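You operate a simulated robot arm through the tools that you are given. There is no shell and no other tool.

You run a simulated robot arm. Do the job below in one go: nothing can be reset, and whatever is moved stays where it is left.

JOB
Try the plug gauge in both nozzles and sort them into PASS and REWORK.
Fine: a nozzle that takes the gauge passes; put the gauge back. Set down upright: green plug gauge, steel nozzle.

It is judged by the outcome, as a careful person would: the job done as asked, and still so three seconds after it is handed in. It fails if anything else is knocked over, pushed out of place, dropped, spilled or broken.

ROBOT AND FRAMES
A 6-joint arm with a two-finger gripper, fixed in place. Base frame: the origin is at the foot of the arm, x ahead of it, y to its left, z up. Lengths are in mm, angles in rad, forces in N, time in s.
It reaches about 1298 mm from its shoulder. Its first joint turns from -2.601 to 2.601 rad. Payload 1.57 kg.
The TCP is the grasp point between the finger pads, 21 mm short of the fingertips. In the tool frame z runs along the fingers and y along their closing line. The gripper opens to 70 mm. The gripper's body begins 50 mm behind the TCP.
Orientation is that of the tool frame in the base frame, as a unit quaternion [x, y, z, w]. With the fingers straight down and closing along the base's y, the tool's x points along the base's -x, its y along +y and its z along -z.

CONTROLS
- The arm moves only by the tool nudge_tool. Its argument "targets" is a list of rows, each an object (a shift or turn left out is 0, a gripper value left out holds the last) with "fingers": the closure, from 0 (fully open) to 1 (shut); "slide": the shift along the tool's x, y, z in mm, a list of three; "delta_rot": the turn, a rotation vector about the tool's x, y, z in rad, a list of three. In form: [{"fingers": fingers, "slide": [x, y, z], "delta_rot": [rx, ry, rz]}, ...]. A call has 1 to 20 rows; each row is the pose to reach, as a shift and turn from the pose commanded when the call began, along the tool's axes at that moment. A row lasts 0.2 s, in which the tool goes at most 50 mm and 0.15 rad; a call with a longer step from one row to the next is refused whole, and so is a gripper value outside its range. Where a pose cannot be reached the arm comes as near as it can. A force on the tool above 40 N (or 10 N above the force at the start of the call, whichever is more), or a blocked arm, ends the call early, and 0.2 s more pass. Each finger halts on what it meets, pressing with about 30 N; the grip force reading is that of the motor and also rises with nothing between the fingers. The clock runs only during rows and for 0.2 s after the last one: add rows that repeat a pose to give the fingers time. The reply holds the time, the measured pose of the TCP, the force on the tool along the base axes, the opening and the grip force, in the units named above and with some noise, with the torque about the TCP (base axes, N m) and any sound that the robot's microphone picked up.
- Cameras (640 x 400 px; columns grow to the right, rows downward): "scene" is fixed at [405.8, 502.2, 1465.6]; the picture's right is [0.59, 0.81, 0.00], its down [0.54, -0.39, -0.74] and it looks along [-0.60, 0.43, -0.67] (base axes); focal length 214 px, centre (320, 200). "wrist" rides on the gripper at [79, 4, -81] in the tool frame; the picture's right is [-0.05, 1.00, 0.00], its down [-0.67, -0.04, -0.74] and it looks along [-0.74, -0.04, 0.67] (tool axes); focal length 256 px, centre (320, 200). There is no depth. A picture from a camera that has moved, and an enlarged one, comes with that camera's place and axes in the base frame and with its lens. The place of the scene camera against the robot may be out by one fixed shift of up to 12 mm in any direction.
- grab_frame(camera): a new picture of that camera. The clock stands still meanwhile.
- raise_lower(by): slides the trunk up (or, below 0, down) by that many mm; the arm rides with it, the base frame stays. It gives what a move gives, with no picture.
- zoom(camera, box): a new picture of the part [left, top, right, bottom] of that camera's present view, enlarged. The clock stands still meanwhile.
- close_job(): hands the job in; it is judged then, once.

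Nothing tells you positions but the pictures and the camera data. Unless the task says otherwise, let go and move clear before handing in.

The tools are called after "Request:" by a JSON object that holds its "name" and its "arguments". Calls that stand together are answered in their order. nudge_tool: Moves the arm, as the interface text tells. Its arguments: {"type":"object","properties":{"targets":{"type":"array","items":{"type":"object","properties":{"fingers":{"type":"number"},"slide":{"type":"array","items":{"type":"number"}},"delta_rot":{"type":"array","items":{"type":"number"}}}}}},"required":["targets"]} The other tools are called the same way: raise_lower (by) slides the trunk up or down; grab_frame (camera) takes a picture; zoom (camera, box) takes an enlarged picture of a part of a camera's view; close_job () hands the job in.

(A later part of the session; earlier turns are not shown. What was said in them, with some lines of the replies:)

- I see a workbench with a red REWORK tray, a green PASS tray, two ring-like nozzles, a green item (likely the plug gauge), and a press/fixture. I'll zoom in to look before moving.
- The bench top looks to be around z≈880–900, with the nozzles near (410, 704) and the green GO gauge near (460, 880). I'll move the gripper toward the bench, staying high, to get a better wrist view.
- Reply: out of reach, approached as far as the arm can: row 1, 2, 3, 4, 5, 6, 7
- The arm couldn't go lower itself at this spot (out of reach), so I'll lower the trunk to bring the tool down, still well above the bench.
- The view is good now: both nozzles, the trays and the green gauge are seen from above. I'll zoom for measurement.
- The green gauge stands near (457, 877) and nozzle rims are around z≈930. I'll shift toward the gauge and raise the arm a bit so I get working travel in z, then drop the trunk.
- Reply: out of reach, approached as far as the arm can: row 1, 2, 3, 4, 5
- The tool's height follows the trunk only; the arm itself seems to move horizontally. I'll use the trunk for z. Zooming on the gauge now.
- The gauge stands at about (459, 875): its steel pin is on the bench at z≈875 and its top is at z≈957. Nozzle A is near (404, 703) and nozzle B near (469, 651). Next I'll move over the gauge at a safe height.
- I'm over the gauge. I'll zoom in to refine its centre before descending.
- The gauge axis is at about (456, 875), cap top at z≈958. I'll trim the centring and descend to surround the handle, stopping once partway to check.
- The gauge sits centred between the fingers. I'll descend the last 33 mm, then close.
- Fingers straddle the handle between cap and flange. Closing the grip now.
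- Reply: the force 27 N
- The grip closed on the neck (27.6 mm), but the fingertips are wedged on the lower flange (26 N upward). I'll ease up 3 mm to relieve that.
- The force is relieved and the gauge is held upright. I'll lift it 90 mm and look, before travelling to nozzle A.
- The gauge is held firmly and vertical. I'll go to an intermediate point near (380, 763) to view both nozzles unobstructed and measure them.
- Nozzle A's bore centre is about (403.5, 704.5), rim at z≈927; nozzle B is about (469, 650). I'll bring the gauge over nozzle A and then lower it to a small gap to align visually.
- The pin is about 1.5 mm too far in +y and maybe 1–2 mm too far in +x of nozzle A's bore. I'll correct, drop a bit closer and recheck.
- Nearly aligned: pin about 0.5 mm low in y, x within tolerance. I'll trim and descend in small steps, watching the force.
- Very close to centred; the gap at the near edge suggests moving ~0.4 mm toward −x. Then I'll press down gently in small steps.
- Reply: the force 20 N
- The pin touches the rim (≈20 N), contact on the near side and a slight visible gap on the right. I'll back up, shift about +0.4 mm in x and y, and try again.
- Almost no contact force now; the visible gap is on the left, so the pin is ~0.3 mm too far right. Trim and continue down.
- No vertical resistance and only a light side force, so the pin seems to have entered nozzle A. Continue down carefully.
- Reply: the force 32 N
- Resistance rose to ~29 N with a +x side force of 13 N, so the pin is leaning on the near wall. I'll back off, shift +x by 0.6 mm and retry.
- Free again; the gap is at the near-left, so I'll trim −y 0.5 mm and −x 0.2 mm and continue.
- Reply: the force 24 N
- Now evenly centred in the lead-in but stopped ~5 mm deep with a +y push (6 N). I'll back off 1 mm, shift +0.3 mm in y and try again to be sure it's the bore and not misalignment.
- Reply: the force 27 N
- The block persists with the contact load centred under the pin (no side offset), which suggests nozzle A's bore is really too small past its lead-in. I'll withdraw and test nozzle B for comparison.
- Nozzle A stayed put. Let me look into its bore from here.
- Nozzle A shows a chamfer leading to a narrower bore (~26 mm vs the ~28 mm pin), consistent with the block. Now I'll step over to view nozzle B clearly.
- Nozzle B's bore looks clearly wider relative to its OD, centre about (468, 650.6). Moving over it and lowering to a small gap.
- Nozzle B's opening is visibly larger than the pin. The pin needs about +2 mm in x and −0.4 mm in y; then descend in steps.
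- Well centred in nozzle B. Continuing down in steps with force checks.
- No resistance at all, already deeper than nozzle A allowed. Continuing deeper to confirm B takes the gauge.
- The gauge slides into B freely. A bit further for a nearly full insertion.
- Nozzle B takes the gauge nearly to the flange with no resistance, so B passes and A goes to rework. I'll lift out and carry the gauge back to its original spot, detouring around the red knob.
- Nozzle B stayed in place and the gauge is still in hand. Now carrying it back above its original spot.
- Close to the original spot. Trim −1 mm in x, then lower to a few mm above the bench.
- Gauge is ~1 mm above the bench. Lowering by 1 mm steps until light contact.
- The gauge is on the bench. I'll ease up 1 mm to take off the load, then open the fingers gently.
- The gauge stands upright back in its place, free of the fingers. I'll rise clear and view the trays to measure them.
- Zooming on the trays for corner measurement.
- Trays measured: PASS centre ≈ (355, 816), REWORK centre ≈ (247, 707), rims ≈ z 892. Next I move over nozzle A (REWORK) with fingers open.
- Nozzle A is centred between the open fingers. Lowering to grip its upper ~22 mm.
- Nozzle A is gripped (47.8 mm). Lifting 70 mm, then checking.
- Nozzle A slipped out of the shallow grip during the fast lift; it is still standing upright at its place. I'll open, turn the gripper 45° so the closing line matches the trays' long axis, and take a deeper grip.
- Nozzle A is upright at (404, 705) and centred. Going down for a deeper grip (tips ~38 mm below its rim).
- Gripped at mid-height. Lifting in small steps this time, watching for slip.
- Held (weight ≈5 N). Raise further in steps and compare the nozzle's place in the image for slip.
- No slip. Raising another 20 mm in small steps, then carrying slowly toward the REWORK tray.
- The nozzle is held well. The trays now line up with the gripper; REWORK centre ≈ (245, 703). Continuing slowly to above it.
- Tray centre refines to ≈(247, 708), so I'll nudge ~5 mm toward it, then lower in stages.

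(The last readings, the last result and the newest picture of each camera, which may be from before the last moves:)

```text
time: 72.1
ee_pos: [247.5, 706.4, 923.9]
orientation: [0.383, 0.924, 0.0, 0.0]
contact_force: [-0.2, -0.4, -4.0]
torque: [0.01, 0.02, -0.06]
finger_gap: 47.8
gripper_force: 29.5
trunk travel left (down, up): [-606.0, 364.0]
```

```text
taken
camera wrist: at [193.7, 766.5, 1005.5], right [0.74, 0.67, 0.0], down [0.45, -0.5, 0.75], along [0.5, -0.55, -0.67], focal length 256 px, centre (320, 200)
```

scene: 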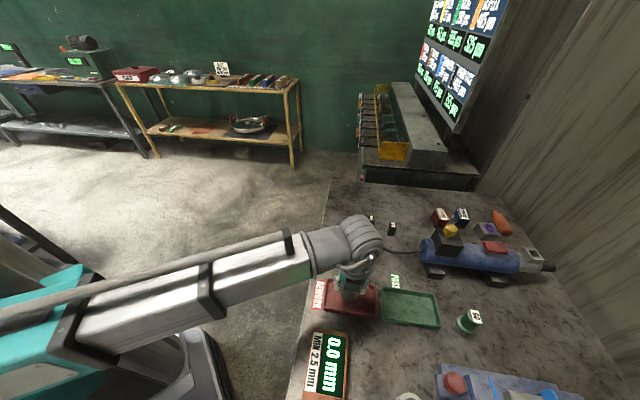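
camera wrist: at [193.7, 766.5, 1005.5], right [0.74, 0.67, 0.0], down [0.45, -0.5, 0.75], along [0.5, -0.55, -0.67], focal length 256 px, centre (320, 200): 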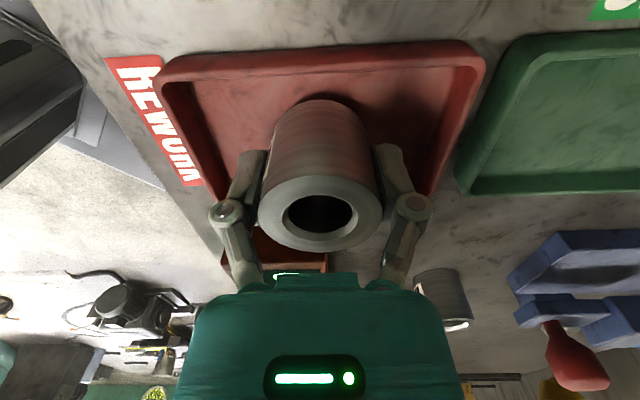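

Nicely centred above the REWORK tray. Final descent in small steps.

Request:
{"name": "raise_lower", "arguments": {"by": -6}}

Request:
{"name": "raise_lower", "arguments": {"by": -3}}

Request:
{"name": "raise_lower", "arguments": {"by": -2}}

```text
time: 72.6
ee_pos: [247.9, 707.2, 918.5]
orientation: [0.383, 0.924, 0.0, 0.0]
contact_force: [0.1, 1.3, -4.9]
torque: [-0.03, -0.02, -0.01]
finger_gap: 47.8
gripper_force: 29.9
trunk travel left (down, up): [-600.0, 370.0]
```

```text
time: 73.2
ee_pos: [248.2, 709.0, 915.4]
orientation: [0.383, 0.924, -0.001, -0.001]
contact_force: [1.0, 0.0, -4.6]
torque: [-0.02, 0.01, 0.02]
finger_gap: 47.8
gripper_force: 30.0
trunk travel left (down, up): [-597.0, 373.0]
```

```text
time: 73.7
ee_pos: [248.0, 707.6, 913.6]
orientation: [0.383, 0.924, 0.0, 0.0]
contact_force: [-0.2, 0.4, -4.0]
torque: [-0.03, 0.04, -0.01]
finger_gap: 47.8
gripper_force: 29.9
trunk travel left (down, up): [-595.0, 375.0]
```

Request:
{"name": "raise_lower", "arguments": {"by": -1}}

Request:
{"name": "raise_lower", "arguments": {"by": -1}}

```text
time: 74.2
ee_pos: [248.4, 707.8, 913.3]
orientation: [0.383, 0.924, 0.0, 0.0]
contact_force: [0.9, 3.6, 6.4]
torque: [-0.04, 0.0, 0.05]
finger_gap: 47.7
gripper_force: 29.5
trunk travel left (down, up): [-594.0, 376.0]
```

```text
time: 74.7
ee_pos: [248.5, 706.4, 911.8]
orientation: [0.383, 0.924, 0.001, 0.0]
contact_force: [1.9, 5.8, 17.2]
torque: [0.15, -0.02, 0.01]
finger_gap: 48.0
gripper_force: 30.0
trunk travel left (down, up): [-593.0, 377.0]
```

Nozzle A is on the tray floor. Ease up 1 mm and release.

Request:
{"name": "raise_lower", "arguments": {"by": 1}}

Request:
{"name": "nudge_tool", "arguments": {"targets": [{"fingers": 0.25}, {"fingers": 0.15}, {"fingers": 0}, {"fingers": 0}, {"fingers": 0}]}}

Request:
{"name": "raise_lower", "arguments": {"by": 30}}

Request:
{"name": "grab_frame", "arguments": {"camera": "wrist"}}

```text
time: 75.2
ee_pos: [247.9, 706.7, 911.5]
orientation: [0.383, 0.924, -0.001, -0.001]
contact_force: [-0.3, -1.2, -2.9]
torque: [0.0, -0.01, 0.02]
finger_gap: 47.9
gripper_force: 29.9
trunk travel left (down, up): [-594.0, 376.0]
```

```text
time: 76.4
ee_pos: [247.9, 708.1, 913.4]
orientation: [0.383, 0.924, 0.0, 0.0]
contact_force: [-0.2, 0.5, -0.6]
torque: [0.02, 0.04, -0.01]
finger_gap: 69.9
gripper_force: 0.0
trunk travel left (down, up): [-594.0, 376.0]
```

```text
time: 77.2
ee_pos: [248.2, 707.0, 943.2]
orientation: [0.382, 0.924, 0.0, 0.0]
contact_force: [-0.5, 0.1, -0.7]
torque: [-0.02, -0.02, 0.03]
finger_gap: 70.3
gripper_force: 0.0
trunk travel left (down, up): [-624.0, 346.0]
```

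```text
taken
camera wrist: at [193.7, 766.4, 1023.7], right [0.74, 0.67, 0.0], down [0.45, -0.5, 0.74], along [0.5, -0.55, -0.67], focal length 256 px, centre (320, 200)
```

wrist: 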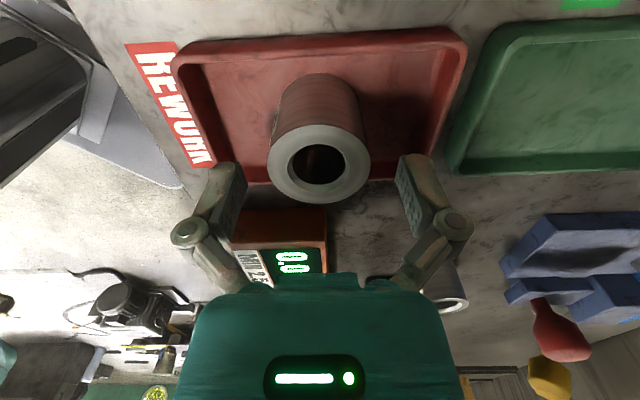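

Nozzle A stands upright in the REWORK tray. Now I rise, go over nozzle B, and turn the gripper by −90° so the fingers avoid the red knob and the orange tool.

Request:
{"name": "raise_lower", "arguments": {"by": 76}}

Request:
{"name": "nudge_tool", "arguments": {"targets": [{"fingers": 0, "slide": [-33, 19.5, 0], "delta_rot": [0, 0, -0.14]}, {"slide": [-65.5, 39, 0], "delta_rot": [0, 0, -0.28]}, {"slide": [-98, 58.4, 0], "delta_rot": [0, 0, -0.42]}, {"slide": [-131, 77.8, 0], "delta_rot": [0, 0, -0.56]}, {"slide": [-163.7, 97.3, 0], "delta_rot": [0, 0, -0.7]}, {"slide": [-196.4, 116.7, 0], "delta_rot": [0, 0, -0.84]}, {"slide": [-196.4, 116.7, 0], "delta_rot": [0, 0, -0.98]}, {"slide": [-196.4, 116.7, 0], "delta_rot": [0, 0, -1.12]}, {"slide": [-196.4, 116.7, 0], "delta_rot": [0, 0, -1.26]}, {"slide": [-196.4, 116.7, 0], "delta_rot": [0, 0, -1.4]}, {"slide": [-196.4, 116.7, 0], "delta_rot": [0, 0, -1.5]}, {"slide": [-196.4, 116.7, 0], "delta_rot": [0, 0, -1.571]}, {"slide": [-196.4, 116.7, 0], "delta_rot": [0, 0, -1.571]}]}}

Request:
{"name": "grab_frame", "arguments": {"camera": "wrist"}}

Request:
{"name": "grab_frame", "arguments": {"camera": "scene"}}

```text
time: 78.3
ee_pos: [247.1, 708.4, 1018.4]
orientation: [0.382, 0.924, 0.0, 0.0]
contact_force: [0.4, 0.0, -0.6]
torque: [-0.02, 0.01, 0.04]
finger_gap: 69.8
gripper_force: 0.0
trunk travel left (down, up): [-700.0, 270.0]
```

```text
time: 81.1
ee_pos: [470.3, 651.3, 1018.4]
orientation: [-0.383, 0.924, 0.0, 0.0]
contact_force: [0.5, -0.1, 0.3]
torque: [0.0, 0.02, -0.03]
finger_gap: 69.9
gripper_force: 0.1
trunk travel left (down, up): [-700.0, 270.0]
```

```text
taken
camera wrist: at [409.3, 597.9, 1099.7], right [-0.67, 0.74, 0.0], down [0.5, 0.45, 0.74], along [0.55, 0.5, -0.67], focal length 256 px, centre (320, 200)
```

wrist: 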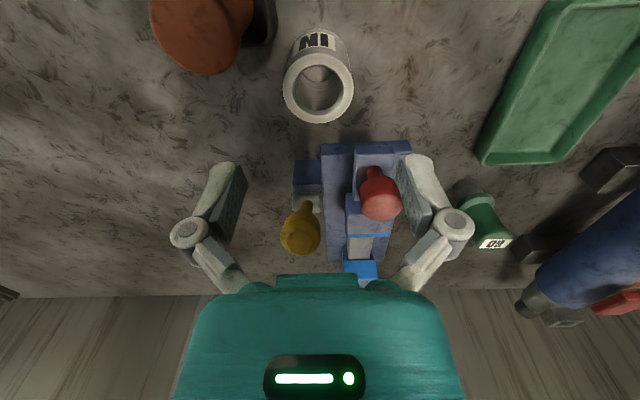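

```text
taken
```

scene: 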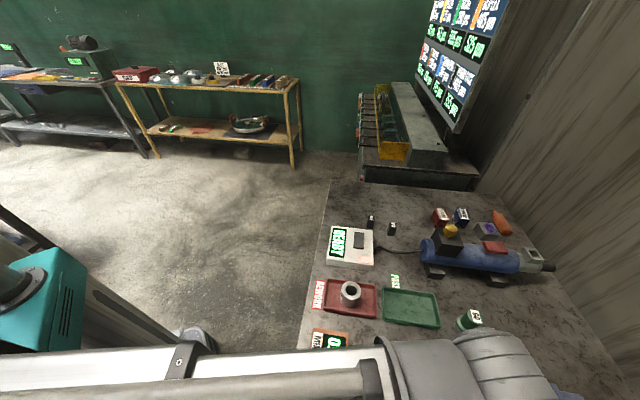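

Nozzle B (label "IN") is centred under the gripper, and the fingers lie clear of the orange tool and the red knob. Descending partway to verify.

Request:
{"name": "raise_lower", "arguments": {"by": -60}}

Request:
{"name": "grab_frame", "arguments": {"camera": "wrist"}}

```text
time: 82.1
ee_pos: [468.9, 651.3, 959.1]
orientation: [-0.383, 0.924, -0.001, 0.0]
contact_force: [-0.6, -0.7, 0.8]
torque: [-0.02, 0.03, 0.01]
finger_gap: 70.0
gripper_force: 0.1
trunk travel left (down, up): [-640.0, 330.0]
```

```text
taken
camera wrist: at [409.2, 597.9, 1039.8], right [-0.67, 0.74, 0.0], down [0.5, 0.45, 0.74], along [0.55, 0.5, -0.67], focal length 256 px, centre (320, 200)
```

wrist: 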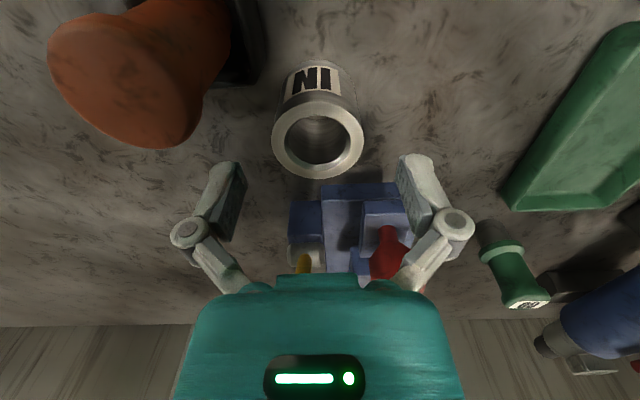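

Clearances look fine (orange tool ~16 mm or more from the fingers). Descending the rest and gripping.

Request:
{"name": "raise_lower", "arguments": {"by": -30}}

Request:
{"name": "grab_frame", "arguments": {"camera": "wrist"}}

```text
time: 82.8
ee_pos: [469.7, 650.8, 929.2]
orientation: [-0.383, 0.924, 0.001, 0.0]
contact_force: [0.3, -0.3, 0.2]
torque: [0.0, -0.01, 0.03]
finger_gap: 69.8
gripper_force: 0.1
trunk travel left (down, up): [-610.0, 360.0]
```

```text
taken
camera wrist: at [409.2, 597.9, 1009.8], right [-0.67, 0.74, 0.0], down [0.5, 0.45, 0.74], along [0.55, 0.5, -0.67], focal length 256 px, centre (320, 200)
```

wrist: 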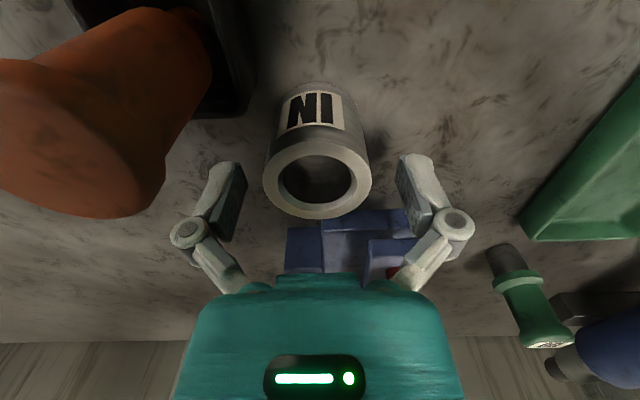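

The left finger would come close to the orange tool's black base at the last stretch, so I'll rotate 0.2 rad further away from it before descending.

Request:
{"name": "nudge_tool", "arguments": {"targets": [{"fingers": 0, "delta_rot": [0, 0, -0.1]}, {"delta_rot": [0, 0, -0.2]}, {"delta_rot": [0, 0, -0.2]}]}}

Request:
{"name": "grab_frame", "arguments": {"camera": "wrist"}}

```text
time: 83.6
ee_pos: [468.7, 649.4, 929.3]
orientation: [-0.474, 0.881, 0.0, 0.0]
contact_force: [0.0, 0.0, -0.5]
torque: [-0.01, 0.02, 0.04]
finger_gap: 70.2
gripper_force: 0.1
trunk travel left (down, up): [-610.0, 360.0]
```

```text
taken
camera wrist: at [421.2, 586.9, 1009.7], right [-0.8, 0.59, 0.0], down [0.4, 0.54, 0.74], along [0.44, 0.6, -0.67], focal length 256 px, centre (320, 200)
```

wrist: 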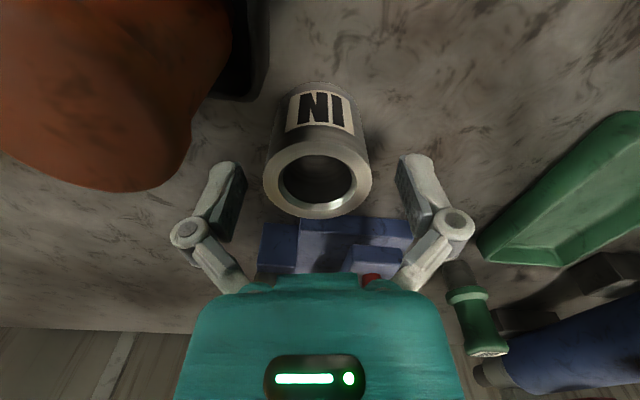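

Clear now. Descending the final 21 mm and closing.

Request:
{"name": "raise_lower", "arguments": {"by": -10}}

Request:
{"name": "raise_lower", "arguments": {"by": -10}}

Request:
{"name": "nudge_tool", "arguments": {"targets": [{"fingers": 1}, {"fingers": 1}, {"fingers": 1}, {"fingers": 1}, {"fingers": 1}]}}

Request:
{"name": "grab_frame", "arguments": {"camera": "wrist"}}

```text
time: 84.2
ee_pos: [469.0, 650.2, 919.3]
orientation: [-0.474, 0.881, 0.0, 0.0]
contact_force: [0.0, -0.2, -0.8]
torque: [0.03, -0.01, 0.03]
finger_gap: 70.0
gripper_force: 0.0
trunk travel left (down, up): [-600.0, 370.0]
```

```text
time: 84.8
ee_pos: [470.0, 650.0, 909.9]
orientation: [-0.473, 0.881, 0.0, 0.0]
contact_force: [-0.3, -0.5, -0.1]
torque: [0.0, 0.03, 0.03]
finger_gap: 69.8
gripper_force: 0.1
trunk travel left (down, up): [-590.0, 380.0]
```

```text
time: 86.0
ee_pos: [469.3, 650.4, 908.8]
orientation: [-0.473, 0.881, 0.0, 0.0]
contact_force: [2.5, -1.1, 4.4]
torque: [-0.06, -0.07, 0.02]
finger_gap: 47.4
gripper_force: 29.8
trunk travel left (down, up): [-590.0, 380.0]
```

```text
taken
camera wrist: at [421.2, 586.7, 990.0], right [-0.8, 0.6, 0.0], down [0.4, 0.54, 0.75], along [0.44, 0.6, -0.67], focal length 256 px, centre (320, 200)
```

wrist: 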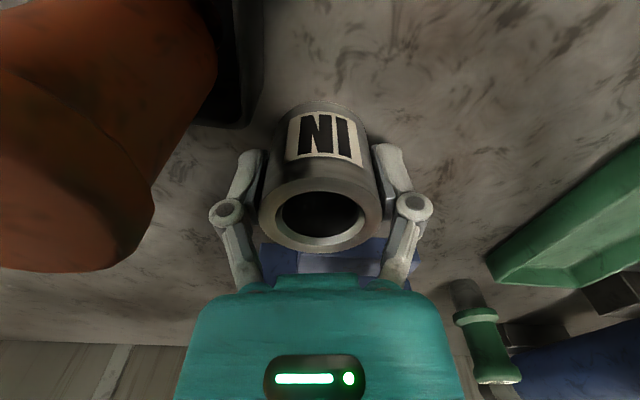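

Nozzle B is gripped (47.4 mm). Lifting in small steps and checking for slip.

Request:
{"name": "raise_lower", "arguments": {"by": 4}}

Request:
{"name": "raise_lower", "arguments": {"by": 6}}

Request:
{"name": "raise_lower", "arguments": {"by": 8}}

Request:
{"name": "raise_lower", "arguments": {"by": 8}}

Request:
{"name": "grab_frame", "arguments": {"camera": "wrist"}}

```text
time: 86.5
ee_pos: [469.8, 651.4, 911.9]
orientation: [-0.473, 0.881, 0.0, 0.0]
contact_force: [0.3, 0.6, -3.9]
torque: [-0.02, -0.01, 0.0]
finger_gap: 47.5
gripper_force: 29.8
trunk travel left (down, up): [-594.0, 376.0]
```

```text
time: 87.1
ee_pos: [469.9, 650.1, 918.8]
orientation: [-0.474, 0.881, -0.001, 0.0]
contact_force: [0.3, 0.0, -5.3]
torque: [0.0, -0.03, 0.03]
finger_gap: 47.4
gripper_force: 29.9
trunk travel left (down, up): [-600.0, 370.0]
```

```text
time: 87.6
ee_pos: [469.2, 651.3, 925.6]
orientation: [-0.473, 0.881, 0.0, 0.0]
contact_force: [-0.4, 0.3, -4.1]
torque: [-0.01, 0.0, -0.05]
finger_gap: 47.4
gripper_force: 29.9
trunk travel left (down, up): [-608.0, 362.0]
```

```text
time: 88.2
ee_pos: [467.5, 651.7, 934.9]
orientation: [-0.474, 0.881, 0.0, 0.0]
contact_force: [0.3, -0.9, -3.5]
torque: [0.01, 0.01, 0.02]
finger_gap: 47.4
gripper_force: 29.8
trunk travel left (down, up): [-616.0, 354.0]
```

```text
taken
camera wrist: at [421.3, 587.3, 1015.5], right [-0.8, 0.6, 0.0], down [0.4, 0.54, 0.74], along [0.44, 0.6, -0.67], focal length 256 px, centre (320, 200)
```

wrist: 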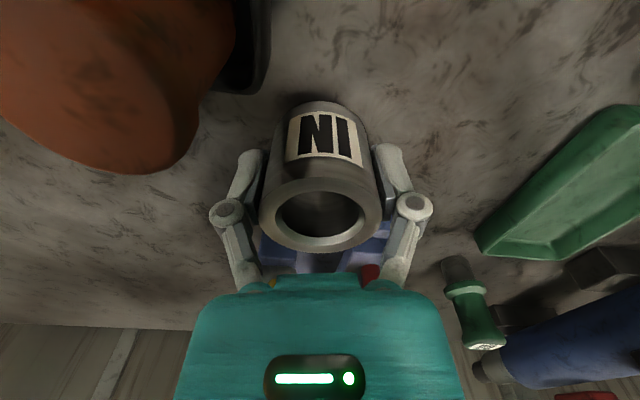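

No slip. Raising another 40 mm in small steps to carry it over to the PASS tray.

Request:
{"name": "raise_lower", "arguments": {"by": 8}}

Request:
{"name": "raise_lower", "arguments": {"by": 8}}

Request:
{"name": "raise_lower", "arguments": {"by": 8}}

Request:
{"name": "raise_lower", "arguments": {"by": 8}}

Request:
{"name": "raise_lower", "arguments": {"by": 8}}

```text
time: 88.8
ee_pos: [469.3, 649.5, 942.2]
orientation: [-0.474, 0.881, 0.0, 0.0]
contact_force: [0.0, -1.0, -3.2]
torque: [0.0, -0.02, 0.0]
finger_gap: 47.3
gripper_force: 30.3
trunk travel left (down, up): [-624.0, 346.0]
```

```text
time: 89.3
ee_pos: [469.0, 650.3, 950.5]
orientation: [-0.474, 0.881, -0.001, -0.001]
contact_force: [-0.3, 0.4, -4.4]
torque: [-0.01, -0.03, -0.03]
finger_gap: 47.4
gripper_force: 29.5
trunk travel left (down, up): [-632.0, 338.0]
```

```text
time: 89.9
ee_pos: [469.7, 650.7, 958.7]
orientation: [-0.474, 0.881, 0.0, 0.0]
contact_force: [-0.5, 0.0, -5.2]
torque: [-0.01, 0.03, 0.0]
finger_gap: 47.4
gripper_force: 29.9
trunk travel left (down, up): [-640.0, 330.0]
```

```text
time: 90.5
ee_pos: [469.5, 650.8, 967.1]
orientation: [-0.474, 0.881, 0.0, 0.0]
contact_force: [0.2, 0.3, -4.5]
torque: [0.02, -0.03, -0.01]
finger_gap: 47.6
gripper_force: 29.6
trunk travel left (down, up): [-648.0, 322.0]
```

```text
time: 91.1
ee_pos: [470.0, 651.1, 974.8]
orientation: [-0.473, 0.881, 0.0, 0.001]
contact_force: [-0.2, -0.4, -3.6]
torque: [-0.01, 0.01, -0.01]
finger_gap: 47.2
gripper_force: 29.9
trunk travel left (down, up): [-656.0, 314.0]
```

Now carrying nozzle B away from the fixture to near (405, 705).

Request:
{"name": "nudge_tool", "arguments": {"targets": [{"fingers": 1, "slide": [-0.6, 5, 0]}, {"slide": [-1.8, 15, 0]}, {"slide": [-3.2, 28, 0]}, {"slide": [-4.6, 41, 0]}, {"slide": [-6.1, 54, 0]}, {"slide": [-7.5, 66, 0]}, {"slide": [-8.7, 76, 0]}, {"slide": [-9.4, 81, 0]}, {"slide": [-9.6, 83.2, 0]}, {"slide": [-9.6, 83.2, 0]}]}}

Request:
{"name": "nudge_tool", "arguments": {"targets": [{"fingers": 1, "delta_rot": [0, 0, 0.05]}, {"delta_rot": [0, 0, 0.13]}, {"delta_rot": [0, 0, 0.23]}, {"delta_rot": [0, 0, 0.33]}, {"delta_rot": [0, 0, 0.43]}, {"delta_rot": [0, 0, 0.53]}, {"delta_rot": [0, 0, 0.63]}, {"delta_rot": [0, 0, 0.73]}, {"delta_rot": [0, 0, 0.83]}, {"delta_rot": [0, 0, 0.93]}, {"delta_rot": [0, 0, 1.03]}, {"delta_rot": [0, 0, 1.13]}, {"delta_rot": [0, 0, 1.23]}, {"delta_rot": [0, 0, 1.33]}, {"delta_rot": [0, 0, 1.43]}, {"delta_rot": [0, 0, 1.53]}, {"delta_rot": [0, 0, 1.63]}, {"delta_rot": [0, 0, 1.72]}, {"delta_rot": [0, 0, 1.771]}, {"delta_rot": [0, 0, 1.771]}]}}

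Request:
{"name": "grab_frame", "arguments": {"camera": "wrist"}}

```text
time: 93.3
ee_pos: [404.9, 705.5, 975.2]
orientation: [-0.474, 0.881, 0.0, 0.001]
contact_force: [-0.3, 0.1, -3.4]
torque: [0.02, 0.01, 0.0]
finger_gap: 47.5
gripper_force: 30.1
trunk travel left (down, up): [-656.0, 314.0]
```

```text
time: 97.5
ee_pos: [405.7, 703.7, 975.3]
orientation: [0.383, 0.924, 0.0, 0.0]
contact_force: [1.4, 0.2, -4.0]
torque: [-0.02, 0.04, -0.03]
finger_gap: 47.4
gripper_force: 30.2
trunk travel left (down, up): [-656.0, 314.0]
```

```text
taken
camera wrist: at [351.8, 764.3, 1055.5], right [0.74, 0.67, 0.0], down [0.45, -0.5, 0.74], along [0.5, -0.55, -0.67], focal length 256 px, centre (320, 200)
```

wrist: 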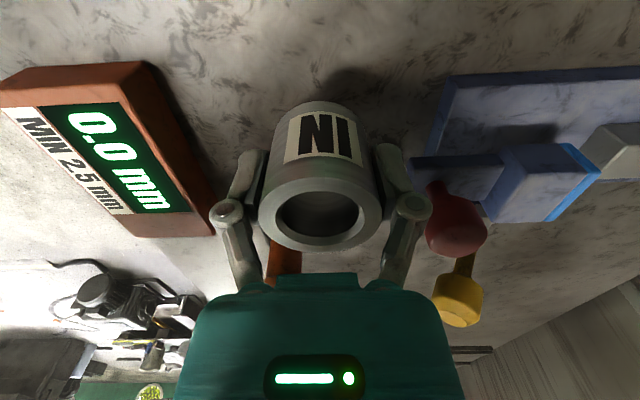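

Still firmly held, gripper now aligned with the trays. Carrying nozzle B slowly to above the PASS tray centre ≈ (355, 813).

Request:
{"name": "nudge_tool", "arguments": {"targets": [{"fingers": 1, "slide": [4, 1.5, 0]}, {"slide": [12, 4.4, 0]}, {"slide": [23, 8.4, 0]}, {"slide": [34, 12.4, 0]}, {"slide": [45, 16.5, 0]}, {"slide": [56, 20.5, 0]}, {"slide": [67, 24.5, 0]}, {"slide": [78, 28.6, 0]}, {"slide": [89, 32.6, 0]}, {"slide": [99, 36.2, 0]}, {"slide": [107, 39.2, 0]}, {"slide": [112, 41, 0]}, {"slide": [112, 41, 0]}, {"slide": [112, 41, 0]}]}}

Request:
{"name": "raise_lower", "arguments": {"by": -10}}

Request:
{"name": "raise_lower", "arguments": {"by": -10}}

Request:
{"name": "grab_frame", "arguments": {"camera": "wrist"}}

```text
time: 100.5
ee_pos: [355.0, 813.3, 974.7]
orientation: [0.382, 0.924, -0.001, 0.0]
contact_force: [0.3, 0.4, -3.6]
torque: [-0.03, 0.01, 0.01]
finger_gap: 47.4
gripper_force: 30.2
trunk travel left (down, up): [-656.0, 314.0]
```

```text
time: 101.0
ee_pos: [355.4, 812.8, 963.7]
orientation: [0.383, 0.924, 0.0, 0.0]
contact_force: [0.2, -0.5, -4.4]
torque: [0.03, -0.01, 0.01]
finger_gap: 47.7
gripper_force: 30.0
trunk travel left (down, up): [-646.0, 324.0]
```

```text
time: 101.6
ee_pos: [355.1, 813.1, 955.0]
orientation: [0.382, 0.924, 0.0, 0.001]
contact_force: [0.1, 0.3, -4.1]
torque: [-0.03, 0.01, 0.05]
finger_gap: 47.4
gripper_force: 30.2
trunk travel left (down, up): [-636.0, 334.0]
```

```text
taken
camera wrist: at [300.9, 871.9, 1035.5], right [0.74, 0.67, 0.0], down [0.45, -0.5, 0.75], along [0.5, -0.55, -0.67], focal length 256 px, centre (320, 200)
```

wrist: 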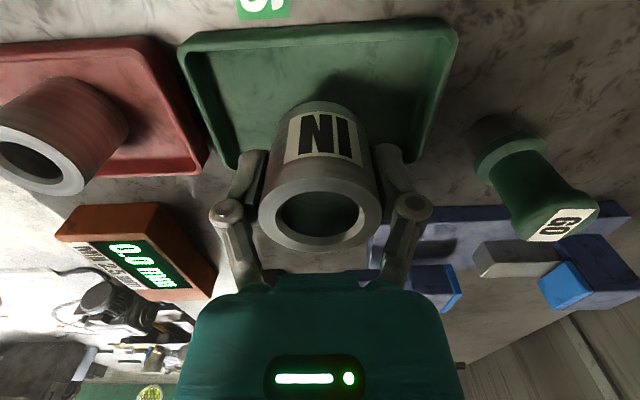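

Well centred over the PASS tray. Descending in stages.

Request:
{"name": "raise_lower", "arguments": {"by": -10}}

Request:
{"name": "raise_lower", "arguments": {"by": -10}}

Request:
{"name": "raise_lower", "arguments": {"by": -10}}

Request:
{"name": "raise_lower", "arguments": {"by": -6}}

Request:
{"name": "raise_lower", "arguments": {"by": -3}}

Request:
{"name": "raise_lower", "arguments": {"by": -2}}

Request:
{"name": "grab_frame", "arguments": {"camera": "wrist"}}

```text
time: 102.2
ee_pos: [355.3, 813.3, 945.2]
orientation: [0.383, 0.924, 0.0, 0.0]
contact_force: [0.7, 0.1, -3.7]
torque: [-0.01, -0.01, 0.0]
finger_gap: 47.3
gripper_force: 30.3
trunk travel left (down, up): [-626.0, 344.0]
```

```text
time: 102.8
ee_pos: [355.1, 811.6, 934.7]
orientation: [0.382, 0.924, 0.0, 0.0]
contact_force: [0.0, 0.1, -3.6]
torque: [0.03, 0.0, -0.02]
finger_gap: 47.6
gripper_force: 29.5
trunk travel left (down, up): [-616.0, 354.0]
```

```text
time: 103.4
ee_pos: [355.1, 813.1, 924.2]
orientation: [0.383, 0.924, 0.0, 0.001]
contact_force: [0.4, -0.5, -3.8]
torque: [0.02, -0.01, -0.03]
finger_gap: 47.5
gripper_force: 30.2
trunk travel left (down, up): [-606.0, 364.0]
```

```text
time: 103.9
ee_pos: [355.2, 813.5, 918.8]
orientation: [0.383, 0.924, 0.0, 0.0]
contact_force: [0.4, -0.3, -4.3]
torque: [0.02, 0.01, 0.0]
finger_gap: 47.6
gripper_force: 29.8
trunk travel left (down, up): [-600.0, 370.0]
```

```text
time: 104.4
ee_pos: [354.3, 812.8, 915.6]
orientation: [0.383, 0.924, 0.0, -0.001]
contact_force: [0.1, -0.8, -4.7]
torque: [0.02, 0.0, 0.01]
finger_gap: 47.3
gripper_force: 30.0
trunk travel left (down, up): [-597.0, 373.0]
```

```text
time: 105.0
ee_pos: [356.6, 812.6, 913.8]
orientation: [0.383, 0.924, 0.0, 0.0]
contact_force: [0.4, -0.6, -3.5]
torque: [0.0, -0.01, -0.01]
finger_gap: 47.5
gripper_force: 30.0
trunk travel left (down, up): [-595.0, 375.0]
```

```text
taken
camera wrist: at [301.0, 872.0, 994.4], right [0.74, 0.67, 0.0], down [0.45, -0.5, 0.75], along [0.5, -0.55, -0.67], focal length 256 px, centre (320, 200)
```

wrist: 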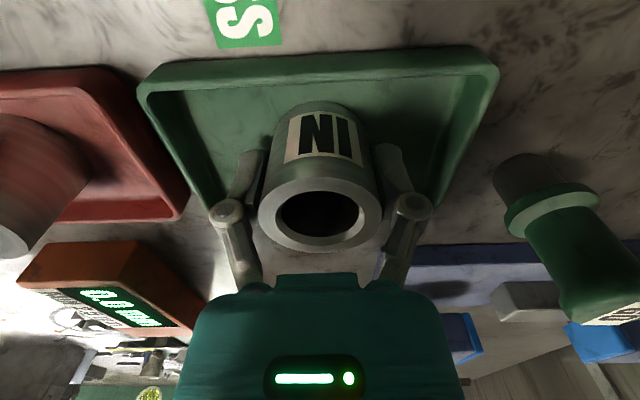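

Just above the tray floor. Touching down in 1 mm steps.

Request:
{"name": "raise_lower", "arguments": {"by": -1}}

Request:
{"name": "raise_lower", "arguments": {"by": -0.7}}

```text
time: 105.5
ee_pos: [354.8, 812.2, 912.8]
orientation: [0.382, 0.924, 0.0, -0.001]
contact_force: [1.3, 4.0, 6.5]
torque: [-0.11, 0.05, 0.02]
finger_gap: 47.3
gripper_force: 30.6
trunk travel left (down, up): [-594.0, 376.0]
```

```text
time: 106.0
ee_pos: [355.2, 813.0, 912.8]
orientation: [0.382, 0.924, 0.0, 0.0]
contact_force: [2.1, 6.5, 16.6]
torque: [0.04, -0.15, 0.1]
finger_gap: 47.6
gripper_force: 30.2
trunk travel left (down, up): [-594.0, 376.0]
```

Nozzle B is seated on the PASS tray floor. Easing 1 mm, releasing, and rising clear.

Request:
{"name": "raise_lower", "arguments": {"by": 0.8}}

Request:
{"name": "nudge_tool", "arguments": {"targets": [{"fingers": 0.25}, {"fingers": 0.15}, {"fingers": 0}, {"fingers": 0}, {"fingers": 0}]}}

Request:
{"name": "raise_lower", "arguments": {"by": 30}}

Request:
{"name": "grab_frame", "arguments": {"camera": "wrist"}}

```text
time: 106.5
ee_pos: [355.9, 812.0, 913.3]
orientation: [0.383, 0.924, 0.0, 0.0]
contact_force: [0.9, 2.3, 4.4]
torque: [0.22, -0.11, 0.02]
finger_gap: 47.5
gripper_force: 29.3
trunk travel left (down, up): [-594.0, 376.0]
```

```text
time: 107.7
ee_pos: [355.5, 811.2, 913.2]
orientation: [0.383, 0.924, 0.0, 0.001]
contact_force: [-0.3, 0.6, -0.1]
torque: [-0.04, -0.04, -0.03]
finger_gap: 70.3
gripper_force: 0.0
trunk travel left (down, up): [-594.0, 376.0]
```

```text
time: 108.4
ee_pos: [354.8, 813.4, 943.8]
orientation: [0.383, 0.924, 0.0, 0.0]
contact_force: [0.2, -0.1, -1.1]
torque: [-0.01, 0.0, 0.0]
finger_gap: 70.0
gripper_force: 0.1
trunk travel left (down, up): [-624.0, 346.0]
```

```text
taken
camera wrist: at [300.9, 871.9, 1023.8], right [0.74, 0.67, 0.0], down [0.45, -0.5, 0.74], along [0.5, -0.55, -0.67], focal length 256 px, centre (320, 200)
```

wrist: 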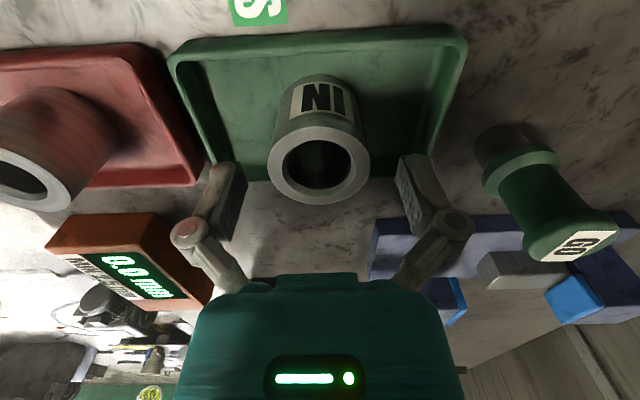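

Both nozzles stand upright in their trays. I'll rise well clear and do a final scene check.

Request:
{"name": "raise_lower", "arguments": {"by": 140}}

Request:
{"name": "nudge_tool", "arguments": {"targets": [{"fingers": 0, "slide": [30, -20, 0]}, {"slide": [60, -40, 0]}, {"slide": [90, -60, 0]}, {"slide": [120, -80, 0]}, {"slide": [120, -80, 0]}]}}

Request:
{"name": "grab_frame", "arguments": {"camera": "scene"}}

Request:
{"name": "zoom", "arguments": {"camera": "scene", "box": [290, 250, 514, 400]}}

Request:
{"name": "grab_frame", "arguments": {"camera": "wrist"}}

```text
time: 110.1
ee_pos: [353.6, 812.3, 1082.3]
orientation: [0.383, 0.924, 0.0, 0.001]
contact_force: [-0.6, -0.5, 0.4]
torque: [-0.01, 0.0, 0.02]
finger_gap: 70.0
gripper_force: 0.1
trunk travel left (down, up): [-764.0, 206.0]
```

```text
time: 111.3
ee_pos: [211.8, 842.2, 1083.6]
orientation: [0.383, 0.924, 0.0, 0.0]
contact_force: [1.0, 0.4, 0.6]
torque: [-0.02, -0.03, 0.01]
finger_gap: 70.1
gripper_force: 0.0
trunk travel left (down, up): [-764.0, 206.0]
```

```text
taken
```

scene: 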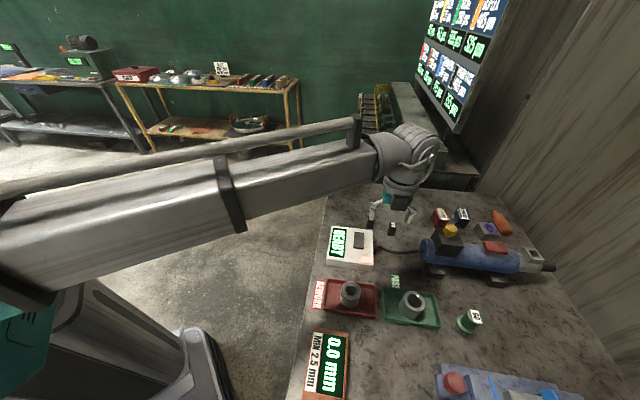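

```text
2.67 times, centred on (402, 325) of scene
camera zoom: at [405.8, 502.2, 1465.6], right [0.59, 0.81, 0.0], down [0.54, -0.39, -0.74], along [-0.6, 0.43, -0.67], focal length 572 px, centre (101, -133)
```

zoom: 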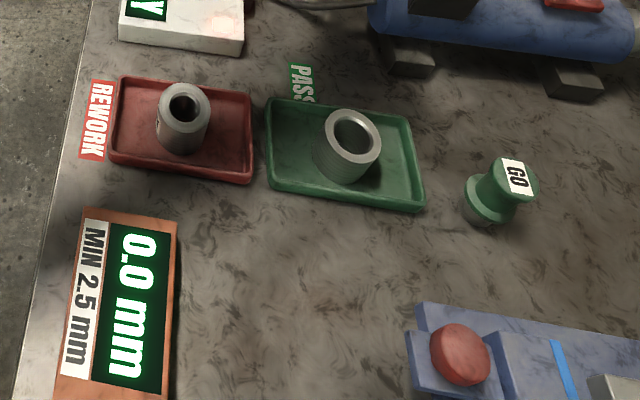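

```text
taken
camera wrist: at [158.3, 901.6, 1163.8], right [0.74, 0.67, 0.0], down [0.45, -0.5, 0.75], along [0.5, -0.55, -0.67], focal length 256 px, centre (320, 200)
```

wrist: 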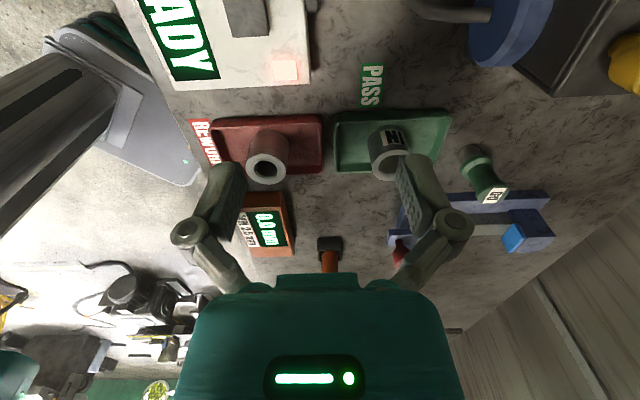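

The final view shows nozzle A (narrow bore, "OUT") upright in REWORK, nozzle B (took the gauge, "IN") upright in PASS, and the green gauge upright back in its place. Everything else looks undisturbed and the arm is clear, so I'm handing in.

Request:
{"name": "close_job", "arguments": {}}

```text
The job is handed in.
```

Both nozzles are gauged and sorted, and the job is handed in; no verdict came back. In the last pictures both nozzles and the green plug gauge stood upright, the other items looked undisturbed, and the arm was clear.

| Nozzle | Gauge result | Tray |
|---|---|---|
| Label "OUT" | Stopped about 5 mm in. The push back stayed centred under the pin after small shifts, and the bore looks narrower than the pin. | REWORK |
| Label "IN" | Went in about 26 mm, nearly to the flange, with no resistance. | PASS |

- **Slip:** the "OUT" nozzle slid out of my first, shallow grip while I was lifting it. It dropped back onto the bench, at most about 60 mm, and stayed upright in its place. I gripped it lower and moved it without further trouble. If any drop counts as a fault, that is the one to look at.
- **Gauge:** it went back within about 1 mm of where it started.
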